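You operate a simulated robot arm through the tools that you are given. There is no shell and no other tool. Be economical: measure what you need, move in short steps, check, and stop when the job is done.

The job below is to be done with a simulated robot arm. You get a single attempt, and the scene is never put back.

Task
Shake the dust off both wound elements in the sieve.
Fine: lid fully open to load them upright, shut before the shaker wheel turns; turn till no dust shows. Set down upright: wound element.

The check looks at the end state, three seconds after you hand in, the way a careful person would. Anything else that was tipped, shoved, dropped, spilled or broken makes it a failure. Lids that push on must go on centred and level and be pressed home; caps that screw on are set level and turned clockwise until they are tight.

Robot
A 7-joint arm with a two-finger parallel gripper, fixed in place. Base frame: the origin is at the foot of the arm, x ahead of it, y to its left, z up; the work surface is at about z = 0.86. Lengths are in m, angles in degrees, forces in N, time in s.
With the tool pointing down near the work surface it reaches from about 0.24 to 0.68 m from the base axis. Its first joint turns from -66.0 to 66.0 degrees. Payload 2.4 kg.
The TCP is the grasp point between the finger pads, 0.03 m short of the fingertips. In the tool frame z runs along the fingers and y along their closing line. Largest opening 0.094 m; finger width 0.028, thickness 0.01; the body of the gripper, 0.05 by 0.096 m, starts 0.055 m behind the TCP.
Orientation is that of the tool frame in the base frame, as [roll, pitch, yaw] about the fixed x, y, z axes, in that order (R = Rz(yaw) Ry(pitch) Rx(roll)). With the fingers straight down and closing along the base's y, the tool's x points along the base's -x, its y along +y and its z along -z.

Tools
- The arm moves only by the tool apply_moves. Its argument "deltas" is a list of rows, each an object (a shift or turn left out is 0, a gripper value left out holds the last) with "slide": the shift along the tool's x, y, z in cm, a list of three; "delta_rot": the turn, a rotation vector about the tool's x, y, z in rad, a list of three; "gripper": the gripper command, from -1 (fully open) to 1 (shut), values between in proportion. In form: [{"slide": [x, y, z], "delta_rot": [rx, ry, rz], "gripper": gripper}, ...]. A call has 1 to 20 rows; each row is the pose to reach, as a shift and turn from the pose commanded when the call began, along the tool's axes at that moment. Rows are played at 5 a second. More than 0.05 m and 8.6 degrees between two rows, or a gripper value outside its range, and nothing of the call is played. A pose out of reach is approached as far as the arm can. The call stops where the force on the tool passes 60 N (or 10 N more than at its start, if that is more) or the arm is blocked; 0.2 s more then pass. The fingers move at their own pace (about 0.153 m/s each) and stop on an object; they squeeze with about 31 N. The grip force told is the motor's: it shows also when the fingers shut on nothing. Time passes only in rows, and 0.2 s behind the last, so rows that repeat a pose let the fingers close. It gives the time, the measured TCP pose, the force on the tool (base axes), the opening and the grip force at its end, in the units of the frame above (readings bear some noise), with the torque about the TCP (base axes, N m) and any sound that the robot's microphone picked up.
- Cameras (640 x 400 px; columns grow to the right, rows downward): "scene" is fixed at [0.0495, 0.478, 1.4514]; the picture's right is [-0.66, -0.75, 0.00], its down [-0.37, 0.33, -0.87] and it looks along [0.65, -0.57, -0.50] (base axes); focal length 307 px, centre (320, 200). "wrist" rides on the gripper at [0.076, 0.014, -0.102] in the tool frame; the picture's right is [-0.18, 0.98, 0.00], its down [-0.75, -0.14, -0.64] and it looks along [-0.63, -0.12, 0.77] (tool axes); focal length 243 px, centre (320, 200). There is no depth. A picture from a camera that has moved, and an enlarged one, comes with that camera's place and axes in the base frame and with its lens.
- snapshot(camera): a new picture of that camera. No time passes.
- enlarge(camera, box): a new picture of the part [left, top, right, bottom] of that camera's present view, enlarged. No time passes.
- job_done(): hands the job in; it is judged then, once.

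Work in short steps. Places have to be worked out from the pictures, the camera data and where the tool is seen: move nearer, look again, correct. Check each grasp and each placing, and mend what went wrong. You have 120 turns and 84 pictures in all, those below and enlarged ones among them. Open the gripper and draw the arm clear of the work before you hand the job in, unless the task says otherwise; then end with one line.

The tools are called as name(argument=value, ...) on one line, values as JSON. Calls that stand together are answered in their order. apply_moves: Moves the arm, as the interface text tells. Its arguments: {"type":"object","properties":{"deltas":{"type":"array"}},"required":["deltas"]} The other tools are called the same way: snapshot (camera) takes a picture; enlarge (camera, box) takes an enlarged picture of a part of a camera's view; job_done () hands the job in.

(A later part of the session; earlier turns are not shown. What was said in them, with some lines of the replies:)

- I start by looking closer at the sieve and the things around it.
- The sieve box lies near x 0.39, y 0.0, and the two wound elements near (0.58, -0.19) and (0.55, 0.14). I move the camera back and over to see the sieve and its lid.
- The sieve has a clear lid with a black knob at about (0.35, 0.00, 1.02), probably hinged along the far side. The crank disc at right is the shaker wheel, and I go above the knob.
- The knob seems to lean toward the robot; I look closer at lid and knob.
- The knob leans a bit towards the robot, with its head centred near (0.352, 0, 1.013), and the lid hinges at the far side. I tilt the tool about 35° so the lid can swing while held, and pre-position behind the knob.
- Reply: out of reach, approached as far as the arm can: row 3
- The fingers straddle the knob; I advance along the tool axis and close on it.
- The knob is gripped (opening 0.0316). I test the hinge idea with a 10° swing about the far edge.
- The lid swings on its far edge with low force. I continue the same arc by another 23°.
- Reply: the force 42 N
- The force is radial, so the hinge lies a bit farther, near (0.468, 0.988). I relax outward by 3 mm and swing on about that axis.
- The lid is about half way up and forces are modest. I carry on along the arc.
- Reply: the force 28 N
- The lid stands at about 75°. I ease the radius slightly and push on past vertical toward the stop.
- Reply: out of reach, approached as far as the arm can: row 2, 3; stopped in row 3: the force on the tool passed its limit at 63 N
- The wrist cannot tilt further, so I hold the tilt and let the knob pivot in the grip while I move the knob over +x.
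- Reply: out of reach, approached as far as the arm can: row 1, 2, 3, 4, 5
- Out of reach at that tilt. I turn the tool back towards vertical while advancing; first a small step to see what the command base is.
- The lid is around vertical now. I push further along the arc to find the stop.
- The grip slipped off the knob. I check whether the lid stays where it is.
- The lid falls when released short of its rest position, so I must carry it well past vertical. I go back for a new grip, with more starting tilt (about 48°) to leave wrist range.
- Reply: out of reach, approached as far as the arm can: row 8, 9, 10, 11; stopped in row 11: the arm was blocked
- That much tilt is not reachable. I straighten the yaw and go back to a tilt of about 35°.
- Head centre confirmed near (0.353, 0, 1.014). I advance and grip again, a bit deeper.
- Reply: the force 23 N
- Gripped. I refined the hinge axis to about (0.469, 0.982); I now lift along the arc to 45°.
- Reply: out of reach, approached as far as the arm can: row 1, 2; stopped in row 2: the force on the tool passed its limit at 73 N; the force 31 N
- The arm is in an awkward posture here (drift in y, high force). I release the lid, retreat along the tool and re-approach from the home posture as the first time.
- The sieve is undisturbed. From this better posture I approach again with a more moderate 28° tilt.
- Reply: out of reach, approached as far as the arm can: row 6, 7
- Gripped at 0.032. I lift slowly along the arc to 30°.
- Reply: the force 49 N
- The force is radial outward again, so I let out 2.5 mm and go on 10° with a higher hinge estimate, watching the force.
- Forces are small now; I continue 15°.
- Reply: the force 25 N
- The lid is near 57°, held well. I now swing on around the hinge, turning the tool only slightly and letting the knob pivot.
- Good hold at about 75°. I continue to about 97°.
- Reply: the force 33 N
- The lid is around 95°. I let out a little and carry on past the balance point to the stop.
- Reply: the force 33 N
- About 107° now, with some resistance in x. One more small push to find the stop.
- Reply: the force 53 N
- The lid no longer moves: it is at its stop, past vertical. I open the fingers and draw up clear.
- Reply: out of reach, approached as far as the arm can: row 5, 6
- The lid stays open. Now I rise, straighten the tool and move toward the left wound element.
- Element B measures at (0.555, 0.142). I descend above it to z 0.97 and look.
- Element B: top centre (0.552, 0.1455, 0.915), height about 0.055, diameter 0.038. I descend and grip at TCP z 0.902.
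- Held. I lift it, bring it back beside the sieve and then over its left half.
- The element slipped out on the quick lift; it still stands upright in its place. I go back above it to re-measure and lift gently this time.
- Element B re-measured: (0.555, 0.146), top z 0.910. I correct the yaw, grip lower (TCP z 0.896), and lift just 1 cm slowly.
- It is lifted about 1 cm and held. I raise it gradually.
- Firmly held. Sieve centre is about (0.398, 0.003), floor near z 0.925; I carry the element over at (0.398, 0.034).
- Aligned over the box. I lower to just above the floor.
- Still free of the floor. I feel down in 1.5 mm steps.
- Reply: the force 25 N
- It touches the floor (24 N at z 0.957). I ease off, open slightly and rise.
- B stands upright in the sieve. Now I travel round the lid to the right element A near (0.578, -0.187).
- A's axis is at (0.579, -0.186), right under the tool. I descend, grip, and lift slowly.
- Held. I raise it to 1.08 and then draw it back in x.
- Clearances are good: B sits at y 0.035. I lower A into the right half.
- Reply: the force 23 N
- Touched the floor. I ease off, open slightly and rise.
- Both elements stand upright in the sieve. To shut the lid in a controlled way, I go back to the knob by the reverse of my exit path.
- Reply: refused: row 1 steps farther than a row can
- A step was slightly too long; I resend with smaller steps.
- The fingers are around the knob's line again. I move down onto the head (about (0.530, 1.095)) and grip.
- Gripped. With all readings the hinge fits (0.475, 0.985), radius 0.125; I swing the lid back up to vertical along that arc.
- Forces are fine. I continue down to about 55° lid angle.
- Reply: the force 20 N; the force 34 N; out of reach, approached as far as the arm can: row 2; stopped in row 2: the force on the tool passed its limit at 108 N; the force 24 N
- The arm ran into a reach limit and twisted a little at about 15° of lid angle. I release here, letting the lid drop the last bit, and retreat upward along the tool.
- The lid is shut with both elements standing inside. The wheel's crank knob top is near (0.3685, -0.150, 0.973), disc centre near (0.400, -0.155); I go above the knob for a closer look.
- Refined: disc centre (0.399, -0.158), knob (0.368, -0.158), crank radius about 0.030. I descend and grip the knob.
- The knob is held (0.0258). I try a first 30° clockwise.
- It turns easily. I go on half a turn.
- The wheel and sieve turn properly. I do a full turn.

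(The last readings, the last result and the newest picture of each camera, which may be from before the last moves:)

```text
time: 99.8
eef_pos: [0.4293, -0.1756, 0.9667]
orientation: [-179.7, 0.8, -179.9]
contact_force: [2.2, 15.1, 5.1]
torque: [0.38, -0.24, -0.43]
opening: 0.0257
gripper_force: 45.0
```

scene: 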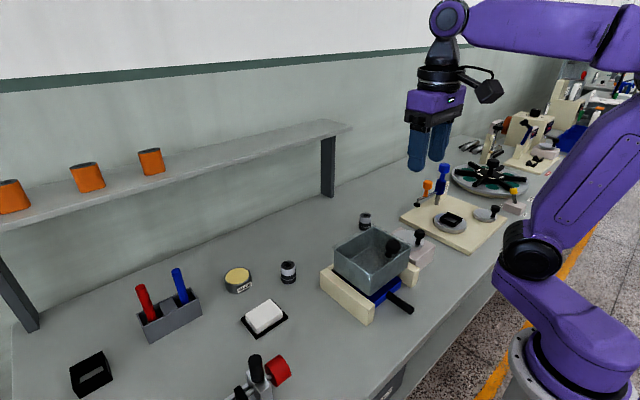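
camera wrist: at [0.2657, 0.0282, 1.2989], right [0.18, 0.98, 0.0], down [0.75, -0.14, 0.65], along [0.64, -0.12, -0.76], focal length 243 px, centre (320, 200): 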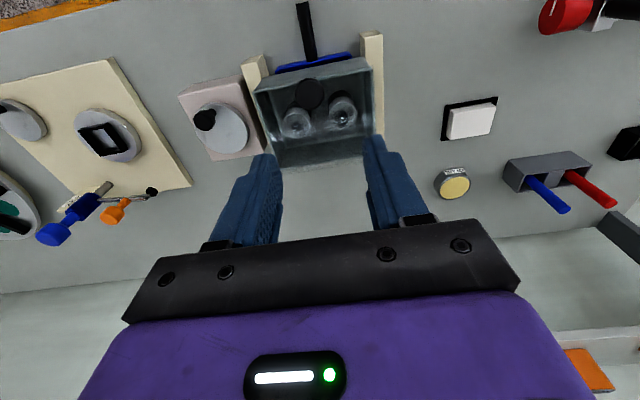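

Smooth. Two more full turns.

apply_moves(deltas=[{"slide": [0.67, -0.8, 0]}, {"slide": [1.57, -1.32, 0]}, {"slide": [2.6, -1.5, 0]}, {"slide": [3.62, -1.32, 0]}, {"slide": [4.53, -0.8, 0]}, {"slide": [5.2, 0, 0]}, {"slide": [5.55, 0.98, 0]}, {"slide": [5.55, 2.02, 0]}, {"slide": [5.2, 3.0, 0]}, {"slide": [4.53, 3.8, 0]}, {"slide": [3.62, 4.32, 0]}, {"slide": [2.6, 4.5, 0]}, {"slide": [1.57, 4.32, 0]}, {"slide": [0.67, 3.8, 0]}, {"slide": [0, 3.0, 0]}, {"slide": [-0.36, 2.02, 0]}, {"slide": [-0.36, 0.98, 0]}, {"slide": [0, 0, 0]}])

apply_moves(deltas=[{"slide": [0.67, -0.8, 0]}, {"slide": [1.57, -1.32, 0]}, {"slide": [2.6, -1.5, 0]}, {"slide": [3.62, -1.32, 0]}, {"slide": [4.53, -0.8, 0]}, {"slide": [5.2, 0, 0]}, {"slide": [5.55, 0.98, 0]}, {"slide": [5.55, 2.02, 0]}, {"slide": [5.2, 3.0, 0]}, {"slide": [4.53, 3.8, 0]}, {"slide": [3.62, 4.32, 0]}, {"slide": [2.6, 4.5, 0]}, {"slide": [1.57, 4.32, 0]}, {"slide": [0.67, 3.8, 0]}, {"slide": [0, 3.0, 0]}, {"slide": [-0.36, 2.02, 0]}, {"slide": [-0.36, 0.98, 0]}, {"slide": [0, 0, 0]}])

enlarge(camera="scene", box=[340, 205, 420, 275])

```text
time: 103.6
eef_pos: [0.4277, -0.1763, 0.9665]
orientation: [-179.7, 0.8, 180.0]
contact_force: [1.5, 11.9, 8.8]
torque: [0.43, -0.15, -0.36]
opening: 0.0253
gripper_force: 45.4
```

```text
time: 105.6
eef_pos: [0.3701, -0.1599, 0.9646]
orientation: [-179.6, 0.3, 179.3]
contact_force: [-1.6, -13.0, -3.3]
torque: [0.3, 0.52, 0.26]
opening: 0.0258
gripper_force: 45.1
stopped in row 9: the force on the tool passed its limit at 69 N (the readings are from after the stop); the commanded pose is now the measured one
```

```text
5.71 times, centred on (380, 240) of scene
camera zoom: at [0.0495, 0.4776, 1.4515], right [-0.66, -0.75, 0.0], down [-0.37, 0.33, -0.87], along [0.65, -0.57, -0.5], focal length 1752 px, centre (-23, -29)
```

zoom: 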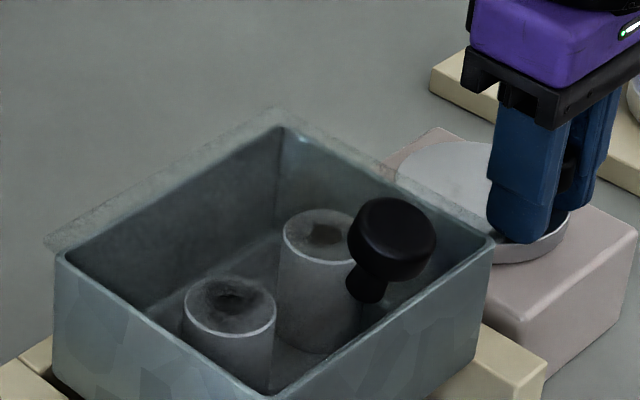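

The turn stopped early by a force peak near the start angle. Positions still fit the crank circle, so I re-anchor there and turn again, slower at first.

apply_moves(deltas=[{"slide": [-0.05, 0.5, -0.1]}, {"slide": [-0.18, 1.03, -0.1]}, {"slide": [-0.4, 1.5, -0.1]}, {"slide": [-0.7, 1.93, -0.1]}, {"slide": [-1.5, 2.6, -0.1]}, {"slide": [-2.48, 2.95, -0.1]}, {"slide": [-3.52, 2.95, -0.1]}, {"slide": [-4.5, 2.6, -0.1]}, {"slide": [-5.3, 1.93, -0.1]}, {"slide": [-5.82, 1.03, -0.1]}, {"slide": [-6, 0, -0.1]}])

```text
time: 106.1
eef_pos: [0.3703, -0.1593, 0.965]
orientation: [-179.3, 0.6, 178.6]
contact_force: [1.0, -13.7, -10.1]
torque: [0.29, 0.32, 0.17]
opening: 0.026
gripper_force: 45.1
stopped in row 2: the force on the tool passed its limit at 66 N (the readings are from after the stop); the commanded pose is now the measured one
```

Blocked going +y. I look at the situation from the wrist camera.

snapshot(camera="wrist")

enlarge(camera="scene", box=[320, 120, 520, 320])

```text
15 pictures are left
camera wrist: at [0.2937, -0.141, 1.0657], right [0.21, 0.98, -0.01], down [0.74, -0.15, 0.65], along [0.64, -0.14, -0.76], focal length 243 px, centre (320, 200)
```

wrist: 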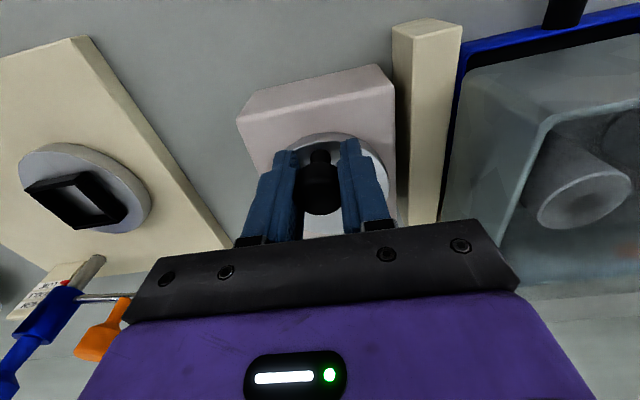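

```text
2.00 times, centred on (420, 220) of scene
camera zoom: at [0.0496, 0.4776, 1.4515], right [-0.66, -0.75, 0.0], down [-0.37, 0.33, -0.87], along [0.65, -0.57, -0.5], focal length 613 px, centre (120, 160)
```

zoom: 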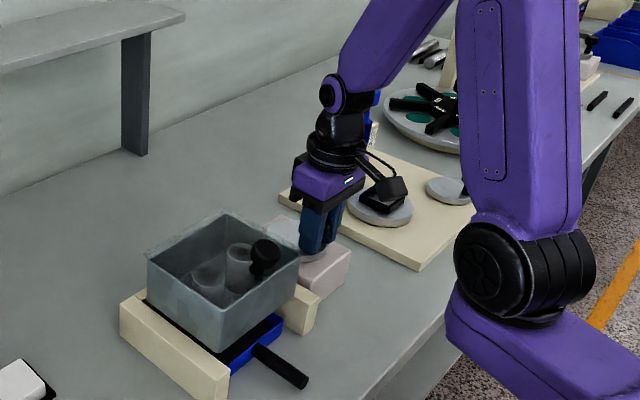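

The wheel has made exactly three turns and seems to be at an end stop. I release the knob, rise and inspect the elements through the lid.

apply_moves(deltas=[{"slide": [0, -0.05, 0], "gripper": 1}, {"slide": [0, -0.05, 0], "gripper": -0.1}, {"slide": [0, -0.05, 0], "gripper": -0.1}, {"slide": [0, 0, -3]}, {"slide": [0, 0, -7]}, {"slide": [0, 0, -11]}, {"slide": [2, 3, -13]}, {"slide": [3, 7, -14]}, {"slide": [3.5, 11, -14]}, {"slide": [3.5, 15, -14]}, {"slide": [3.5, 17, -14]}, {"slide": [3.5, 17, -14]}])

enlarge(camera="wrist", box=[220, 40, 420, 200])

enlarge(camera="scene", box=[340, 205, 440, 285])

```text
time: 108.7
eef_pos: [0.3374, 0.0172, 1.1028]
orientation: [-179.4, 0.4, 178.7]
contact_force: [0.6, -0.1, 0.9]
torque: [-0.03, 0.01, 0.0]
opening: 0.0519
gripper_force: 0.0
```

```text
2.50 times, centred on (320, 120) of wrist
camera zoom: at [0.261, 0.0363, 1.2035], right [0.21, 0.98, -0.01], down [0.74, -0.15, 0.65], along [0.63, -0.14, -0.76], focal length 606 px, centre (320, 400)
```

zoom: 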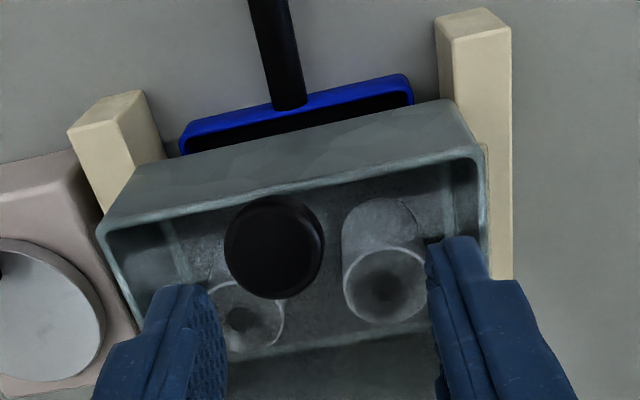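

```text
5.00 times, centred on (390, 245) of scene
camera zoom: at [0.0495, 0.478, 1.4514], right [-0.66, -0.75, 0.0], down [-0.37, 0.33, -0.87], along [0.65, -0.57, -0.5], focal length 1533 px, centre (-30, -25)
```

zoom: 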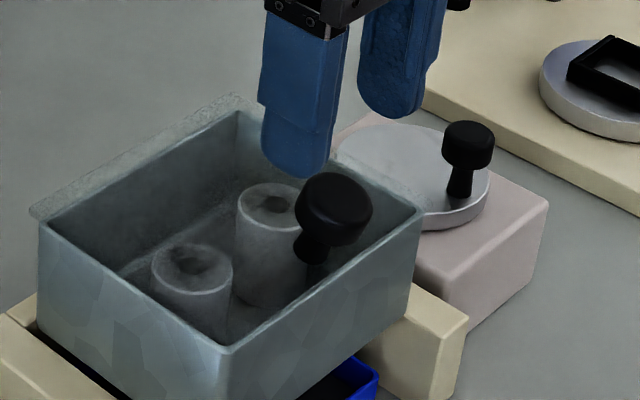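

enlarge(camera="scene", box=[358, 235, 408, 272])

```text
10.81 times, centred on (383, 254) of scene
camera zoom: at [0.0495, 0.478, 1.4514], right [-0.66, -0.75, 0.0], down [-0.37, 0.33, -0.87], along [0.65, -0.57, -0.5], focal length 3315 px, centre (-361, -378)
```

zoom: 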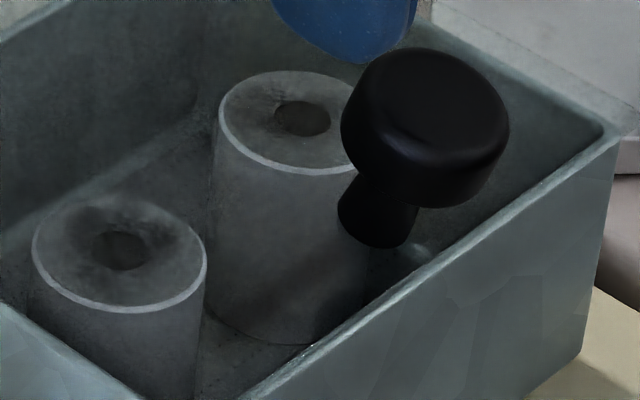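

The dark dust bands are gone from both bodies. I now reopen the lid; I approach the knob with just a 10° tilt to stay clear of the awkward posture.

apply_moves(deltas=[{"slide": [-0.2, -0.9, 0], "delta_rot": [-0.01, -0.08, -0.023]}, {"slide": [-0.6, -1.69, 2], "delta_rot": [-0.01, -0.168, -0.023]}, {"slide": [-1.1, -1.69, 4.5], "delta_rot": [-0.01, -0.168, -0.023]}, {"slide": [-1.4, -1.69, 6.5], "delta_rot": [-0.01, -0.168, -0.023]}, {"slide": [-1.46, -1.69, 8], "delta_rot": [-0.01, -0.168, -0.023]}, {"slide": [-1.46, -1.69, 8], "delta_rot": [-0.01, -0.168, -0.023], "gripper": 1}, {"slide": [-1.46, -1.69, 8], "delta_rot": [-0.01, -0.168, -0.023], "gripper": 1}, {"slide": [-1.46, -1.69, 8], "delta_rot": [-0.01, -0.168, -0.023], "gripper": 1}])

```text
time: 110.5
eef_pos: [0.3545, -0.0016, 1.0226]
orientation: [-179.9, 10.1, -179.9]
contact_force: [-3.3, 0.7, 9.6]
torque: [0.08, -0.08, 0.09]
opening: 0.0346
gripper_force: 45.2
```

Gripped. I lift along the fitted arc to 30°.

apply_moves(deltas=[{"slide": [-0.56, 0.1, -0.96], "delta_rot": [0, 0.087, 0]}, {"slide": [-1.18, 0.1, -1.89], "delta_rot": [0, 0.1745, 0]}, {"slide": [-1.9, 0.1, -2.77], "delta_rot": [0, 0.262, 0]}, {"slide": [-2.67, 0.1, -3.57], "delta_rot": [0, 0.349, 0]}, {"slide": [-3.52, 0.1, -4.3], "delta_rot": [0, 0.436, 0]}, {"slide": [-4.43, 0.1, -4.95], "delta_rot": [0, 0.524, 0]}])

```text
time: 111.9
eef_pos: [0.3875, -0.0029, 1.0804]
orientation: [-179.8, -20.0, 179.9]
contact_force: [-1.1, -0.4, -6.5]
torque: [0.05, 0.57, -0.04]
opening: 0.0329
gripper_force: 45.0
```

The fit is very good (6 N). On to 70°.

apply_moves(deltas=[{"slide": [-0.53, 0.1, -0.97], "delta_rot": [0, 0.087, 0]}, {"slide": [-1.13, 0.1, -1.91], "delta_rot": [0, 0.122, 0]}, {"slide": [-1.77, 0.1, -2.79], "delta_rot": [0, 0.122, 0]}, {"slide": [-2.48, 0.1, -3.62], "delta_rot": [0, 0.122, 0]}, {"slide": [-3.27, 0.1, -4.36], "delta_rot": [0, 0.122, 0]}, {"slide": [-4.11, 0.1, -5.06], "delta_rot": [0, 0.122, 0]}, {"slide": [-5.03, 0.1, -5.66], "delta_rot": [0, 0.122, 0]}, {"slide": [-5.97, 0.1, -6.2], "delta_rot": [0, 0.122, 0]}])

```text
time: 113.7
eef_pos: [0.4638, -0.0008, 1.1171]
orientation: [-179.9, -27.1, 180.0]
contact_force: [-10.4, -0.1, 11.2]
torque: [0.09, 1.35, -0.08]
opening: 0.0315
gripper_force: 44.8
```

apply_moves(deltas=[{"slide": [-0.92, 0, -0.56]}, {"slide": [-1.91, 0, -1.04]}, {"slide": [-2.94, 0, -1.42]}, {"slide": [-3.99, 0, -1.74]}, {"slide": [-5.06, 0, -1.93]}, {"slide": [-6.13, 0, -2.06]}, {"slide": [-6.8, 0, -2.08]}, {"slide": [-7.44, 0, -2.08]}])

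enlarge(camera="scene", box=[310, 140, 450, 280])

```text
time: 115.5
eef_pos: [0.5414, 0.0004, 1.1036]
orientation: [-179.8, -26.9, 179.8]
contact_force: [-3.1, 0.1, 21.1]
torque: [0.0, 1.15, -0.15]
opening: 0.0317
gripper_force: 45.1
```

```text
2.86 times, centred on (380, 210) of scene
camera zoom: at [0.0491, 0.478, 1.4514], right [-0.66, -0.75, 0.0], down [-0.37, 0.33, -0.87], along [0.65, -0.57, -0.5], focal length 876 px, centre (149, 171)
```

zoom: 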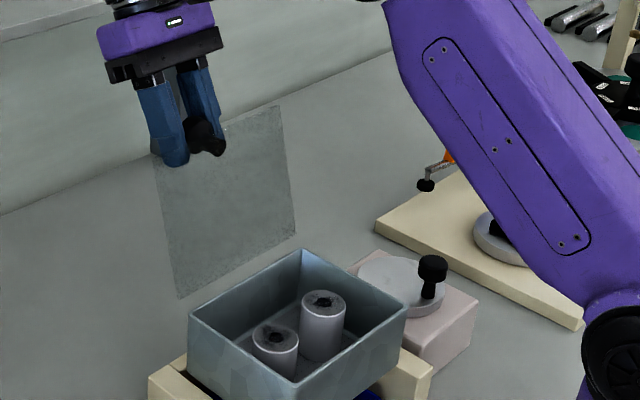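

The lid is back at its stop. I check the elements for dust now with a clear view.

enlarge(camera="scene", box=[358, 235, 408, 272])

```text
10.81 times, centred on (383, 254) of scene
camera zoom: at [0.0491, 0.478, 1.4514], right [-0.66, -0.75, 0.0], down [-0.37, 0.33, -0.87], along [0.65, -0.57, -0.5], focal length 3315 px, centre (-361, -378)
```

zoom: 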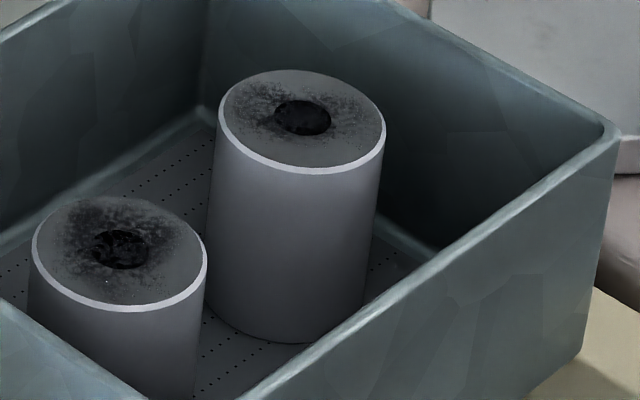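

Bodies are clean; the mottling around the hole is unchanged from the start and belongs to the part. Both stand upright in the sieve, so I shut the lid again along the same well-fitting arc in reverse.

apply_moves(deltas=[{"slide": [0.64, 0, 0]}, {"slide": [1.31, 0, 0.02]}, {"slide": [2.38, 0, 0.15]}, {"slide": [3.45, 0, 0.34]}, {"slide": [4.5, 0, 0.66]}, {"slide": [5.53, 0, 1.04]}, {"slide": [6.52, 0, 1.52]}, {"slide": [7.44, 0, 2.08]}])

```text
time: 117.3
eef_pos: [0.464, -0.0017, 1.1159]
orientation: [-179.8, -26.8, 179.9]
contact_force: [10.0, -0.3, 0.8]
torque: [0.08, -1.27, -0.18]
opening: 0.0316
gripper_force: 45.5
```

apply_moves(deltas=[{"slide": [0.87, 0, 0.65]}, {"slide": [1.7, 0, 1.36]}, {"slide": [2.45, 0, 2.16]}, {"slide": [3.14, 0, 2.99]}, {"slide": [3.75, 0, 3.9]}, {"slide": [4.27, 0, 4.85]}, {"slide": [4.76, 0, 5.86], "delta_rot": [0, -0.035, 0]}, {"slide": [5.17, 0, 6.89], "delta_rot": [0, -0.122, 0]}])

```text
time: 119.1
eef_pos: [0.3852, -0.0012, 1.081]
orientation: [-179.9, -20.0, -179.9]
contact_force: [-8.4, 0.5, 23.3]
torque: [0.13, -1.12, -0.1]
opening: 0.0325
gripper_force: 45.2
```

apply_moves(deltas=[{"slide": [0.45, 0, 0.98], "delta_rot": [0, -0.087, 0]}, {"slide": [0.83, 0, 2.0], "delta_rot": [0, -0.175, 0]}, {"slide": [1.1, 0, 3.08], "delta_rot": [0, -0.262, 0]}, {"slide": [1.32, 0, 4.2], "delta_rot": [0, -0.349, 0]}, {"slide": [1.38, 0, 5.3], "delta_rot": [0, -0.436, 0]}, {"slide": [1.4, 0, 6.2], "delta_rot": [0, -0.51, 0]}])

enlarge(camera="scene", box=[310, 160, 450, 300])

```text
time: 120.5
eef_pos: [0.3513, -0.001, 1.0253]
orientation: [-179.9, 8.9, 179.9]
contact_force: [-26.6, -0.8, 19.0]
torque: [0.16, -1.41, -0.15]
opening: 0.0331
gripper_force: 44.9
```

```text
2.86 times, centred on (380, 230) of scene
camera zoom: at [0.0484, 0.478, 1.4514], right [-0.66, -0.75, 0.0], down [-0.37, 0.33, -0.87], along [0.65, -0.57, -0.5], focal length 876 px, centre (149, 114)
```

zoom: 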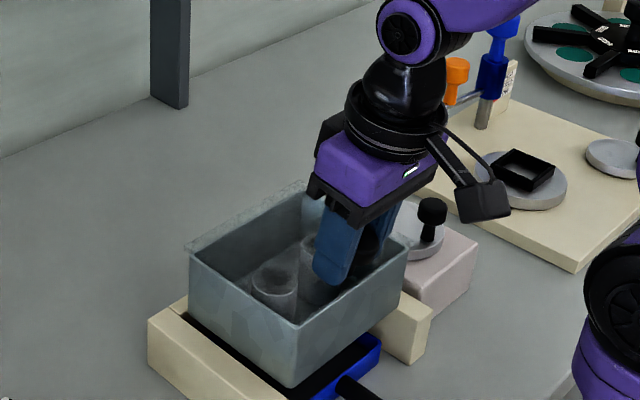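

The lid is all but shut. I open the fingers, draw straight up and away, and look.

apply_moves(deltas=[{"slide": [0.1, 0, 0], "gripper": 0.2}, {"slide": [0.1, 0, 0], "gripper": -0.2}, {"slide": [0.1, 0, 0], "gripper": -0.2}, {"slide": [0, 0, -2]}, {"slide": [0, 0, -5]}, {"slide": [0, 0, -9], "delta_rot": [0, 0.08, 0]}, {"slide": [0, 0, -13], "delta_rot": [0, 0.155, 0]}, {"slide": [0, -3, -16], "delta_rot": [0, 0.155, 0]}, {"slide": [0, -7, -18], "delta_rot": [0, 0.155, 0]}, {"slide": [0, -10, -20], "delta_rot": [0, 0.155, 0]}])

snapshot(camera="scene")

enlarge(camera="scene", box=[310, 200, 450, 320])

```text
time: 122.7
eef_pos: [0.3212, -0.1024, 1.2253]
orientation: [-179.9, 0.4, -179.9]
contact_force: [0.6, 0.1, -0.6]
torque: [0.0, -0.02, -0.01]
opening: 0.0563
gripper_force: 0.1
```

```text
7 pictures are left
```

scene: 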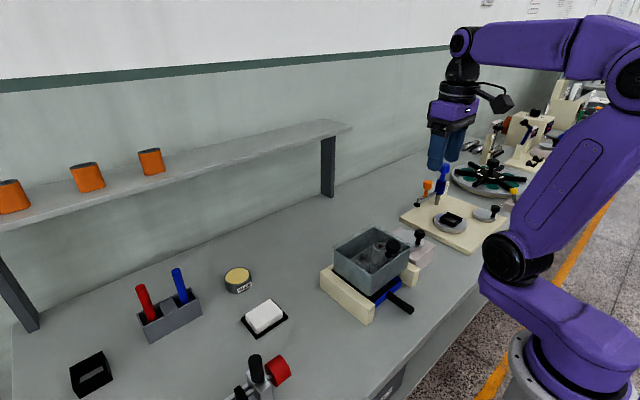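

```text
3.33 times, centred on (380, 260) of scene
camera zoom: at [0.0495, 0.478, 1.4514], right [-0.66, -0.75, 0.0], down [-0.37, 0.33, -0.87], along [0.65, -0.57, -0.5], focal length 1022 px, centre (120, 0)
```

zoom: 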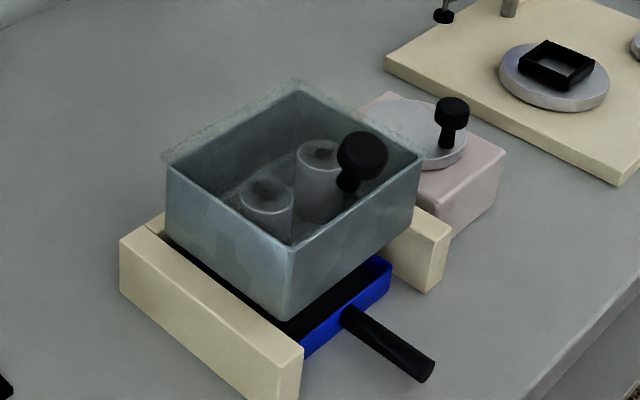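

The lid is shut, both elements stand clean and upright in the sieve, everything else is undisturbed, and the arm is clear with the gripper open. I hand the job in.

job_done()

```text
The job is handed in.
```

Both wound elements were loaded upright and shaken for three full wheel turns with the lid shut, until no dust bands showed. I opened the lid once to check them, and shut it again; they are standing upright in the closed sieve because the job named no place to unload them. On the first try at opening, the lid slipped from the grip and fell shut on the empty sieve, with no damage seen.
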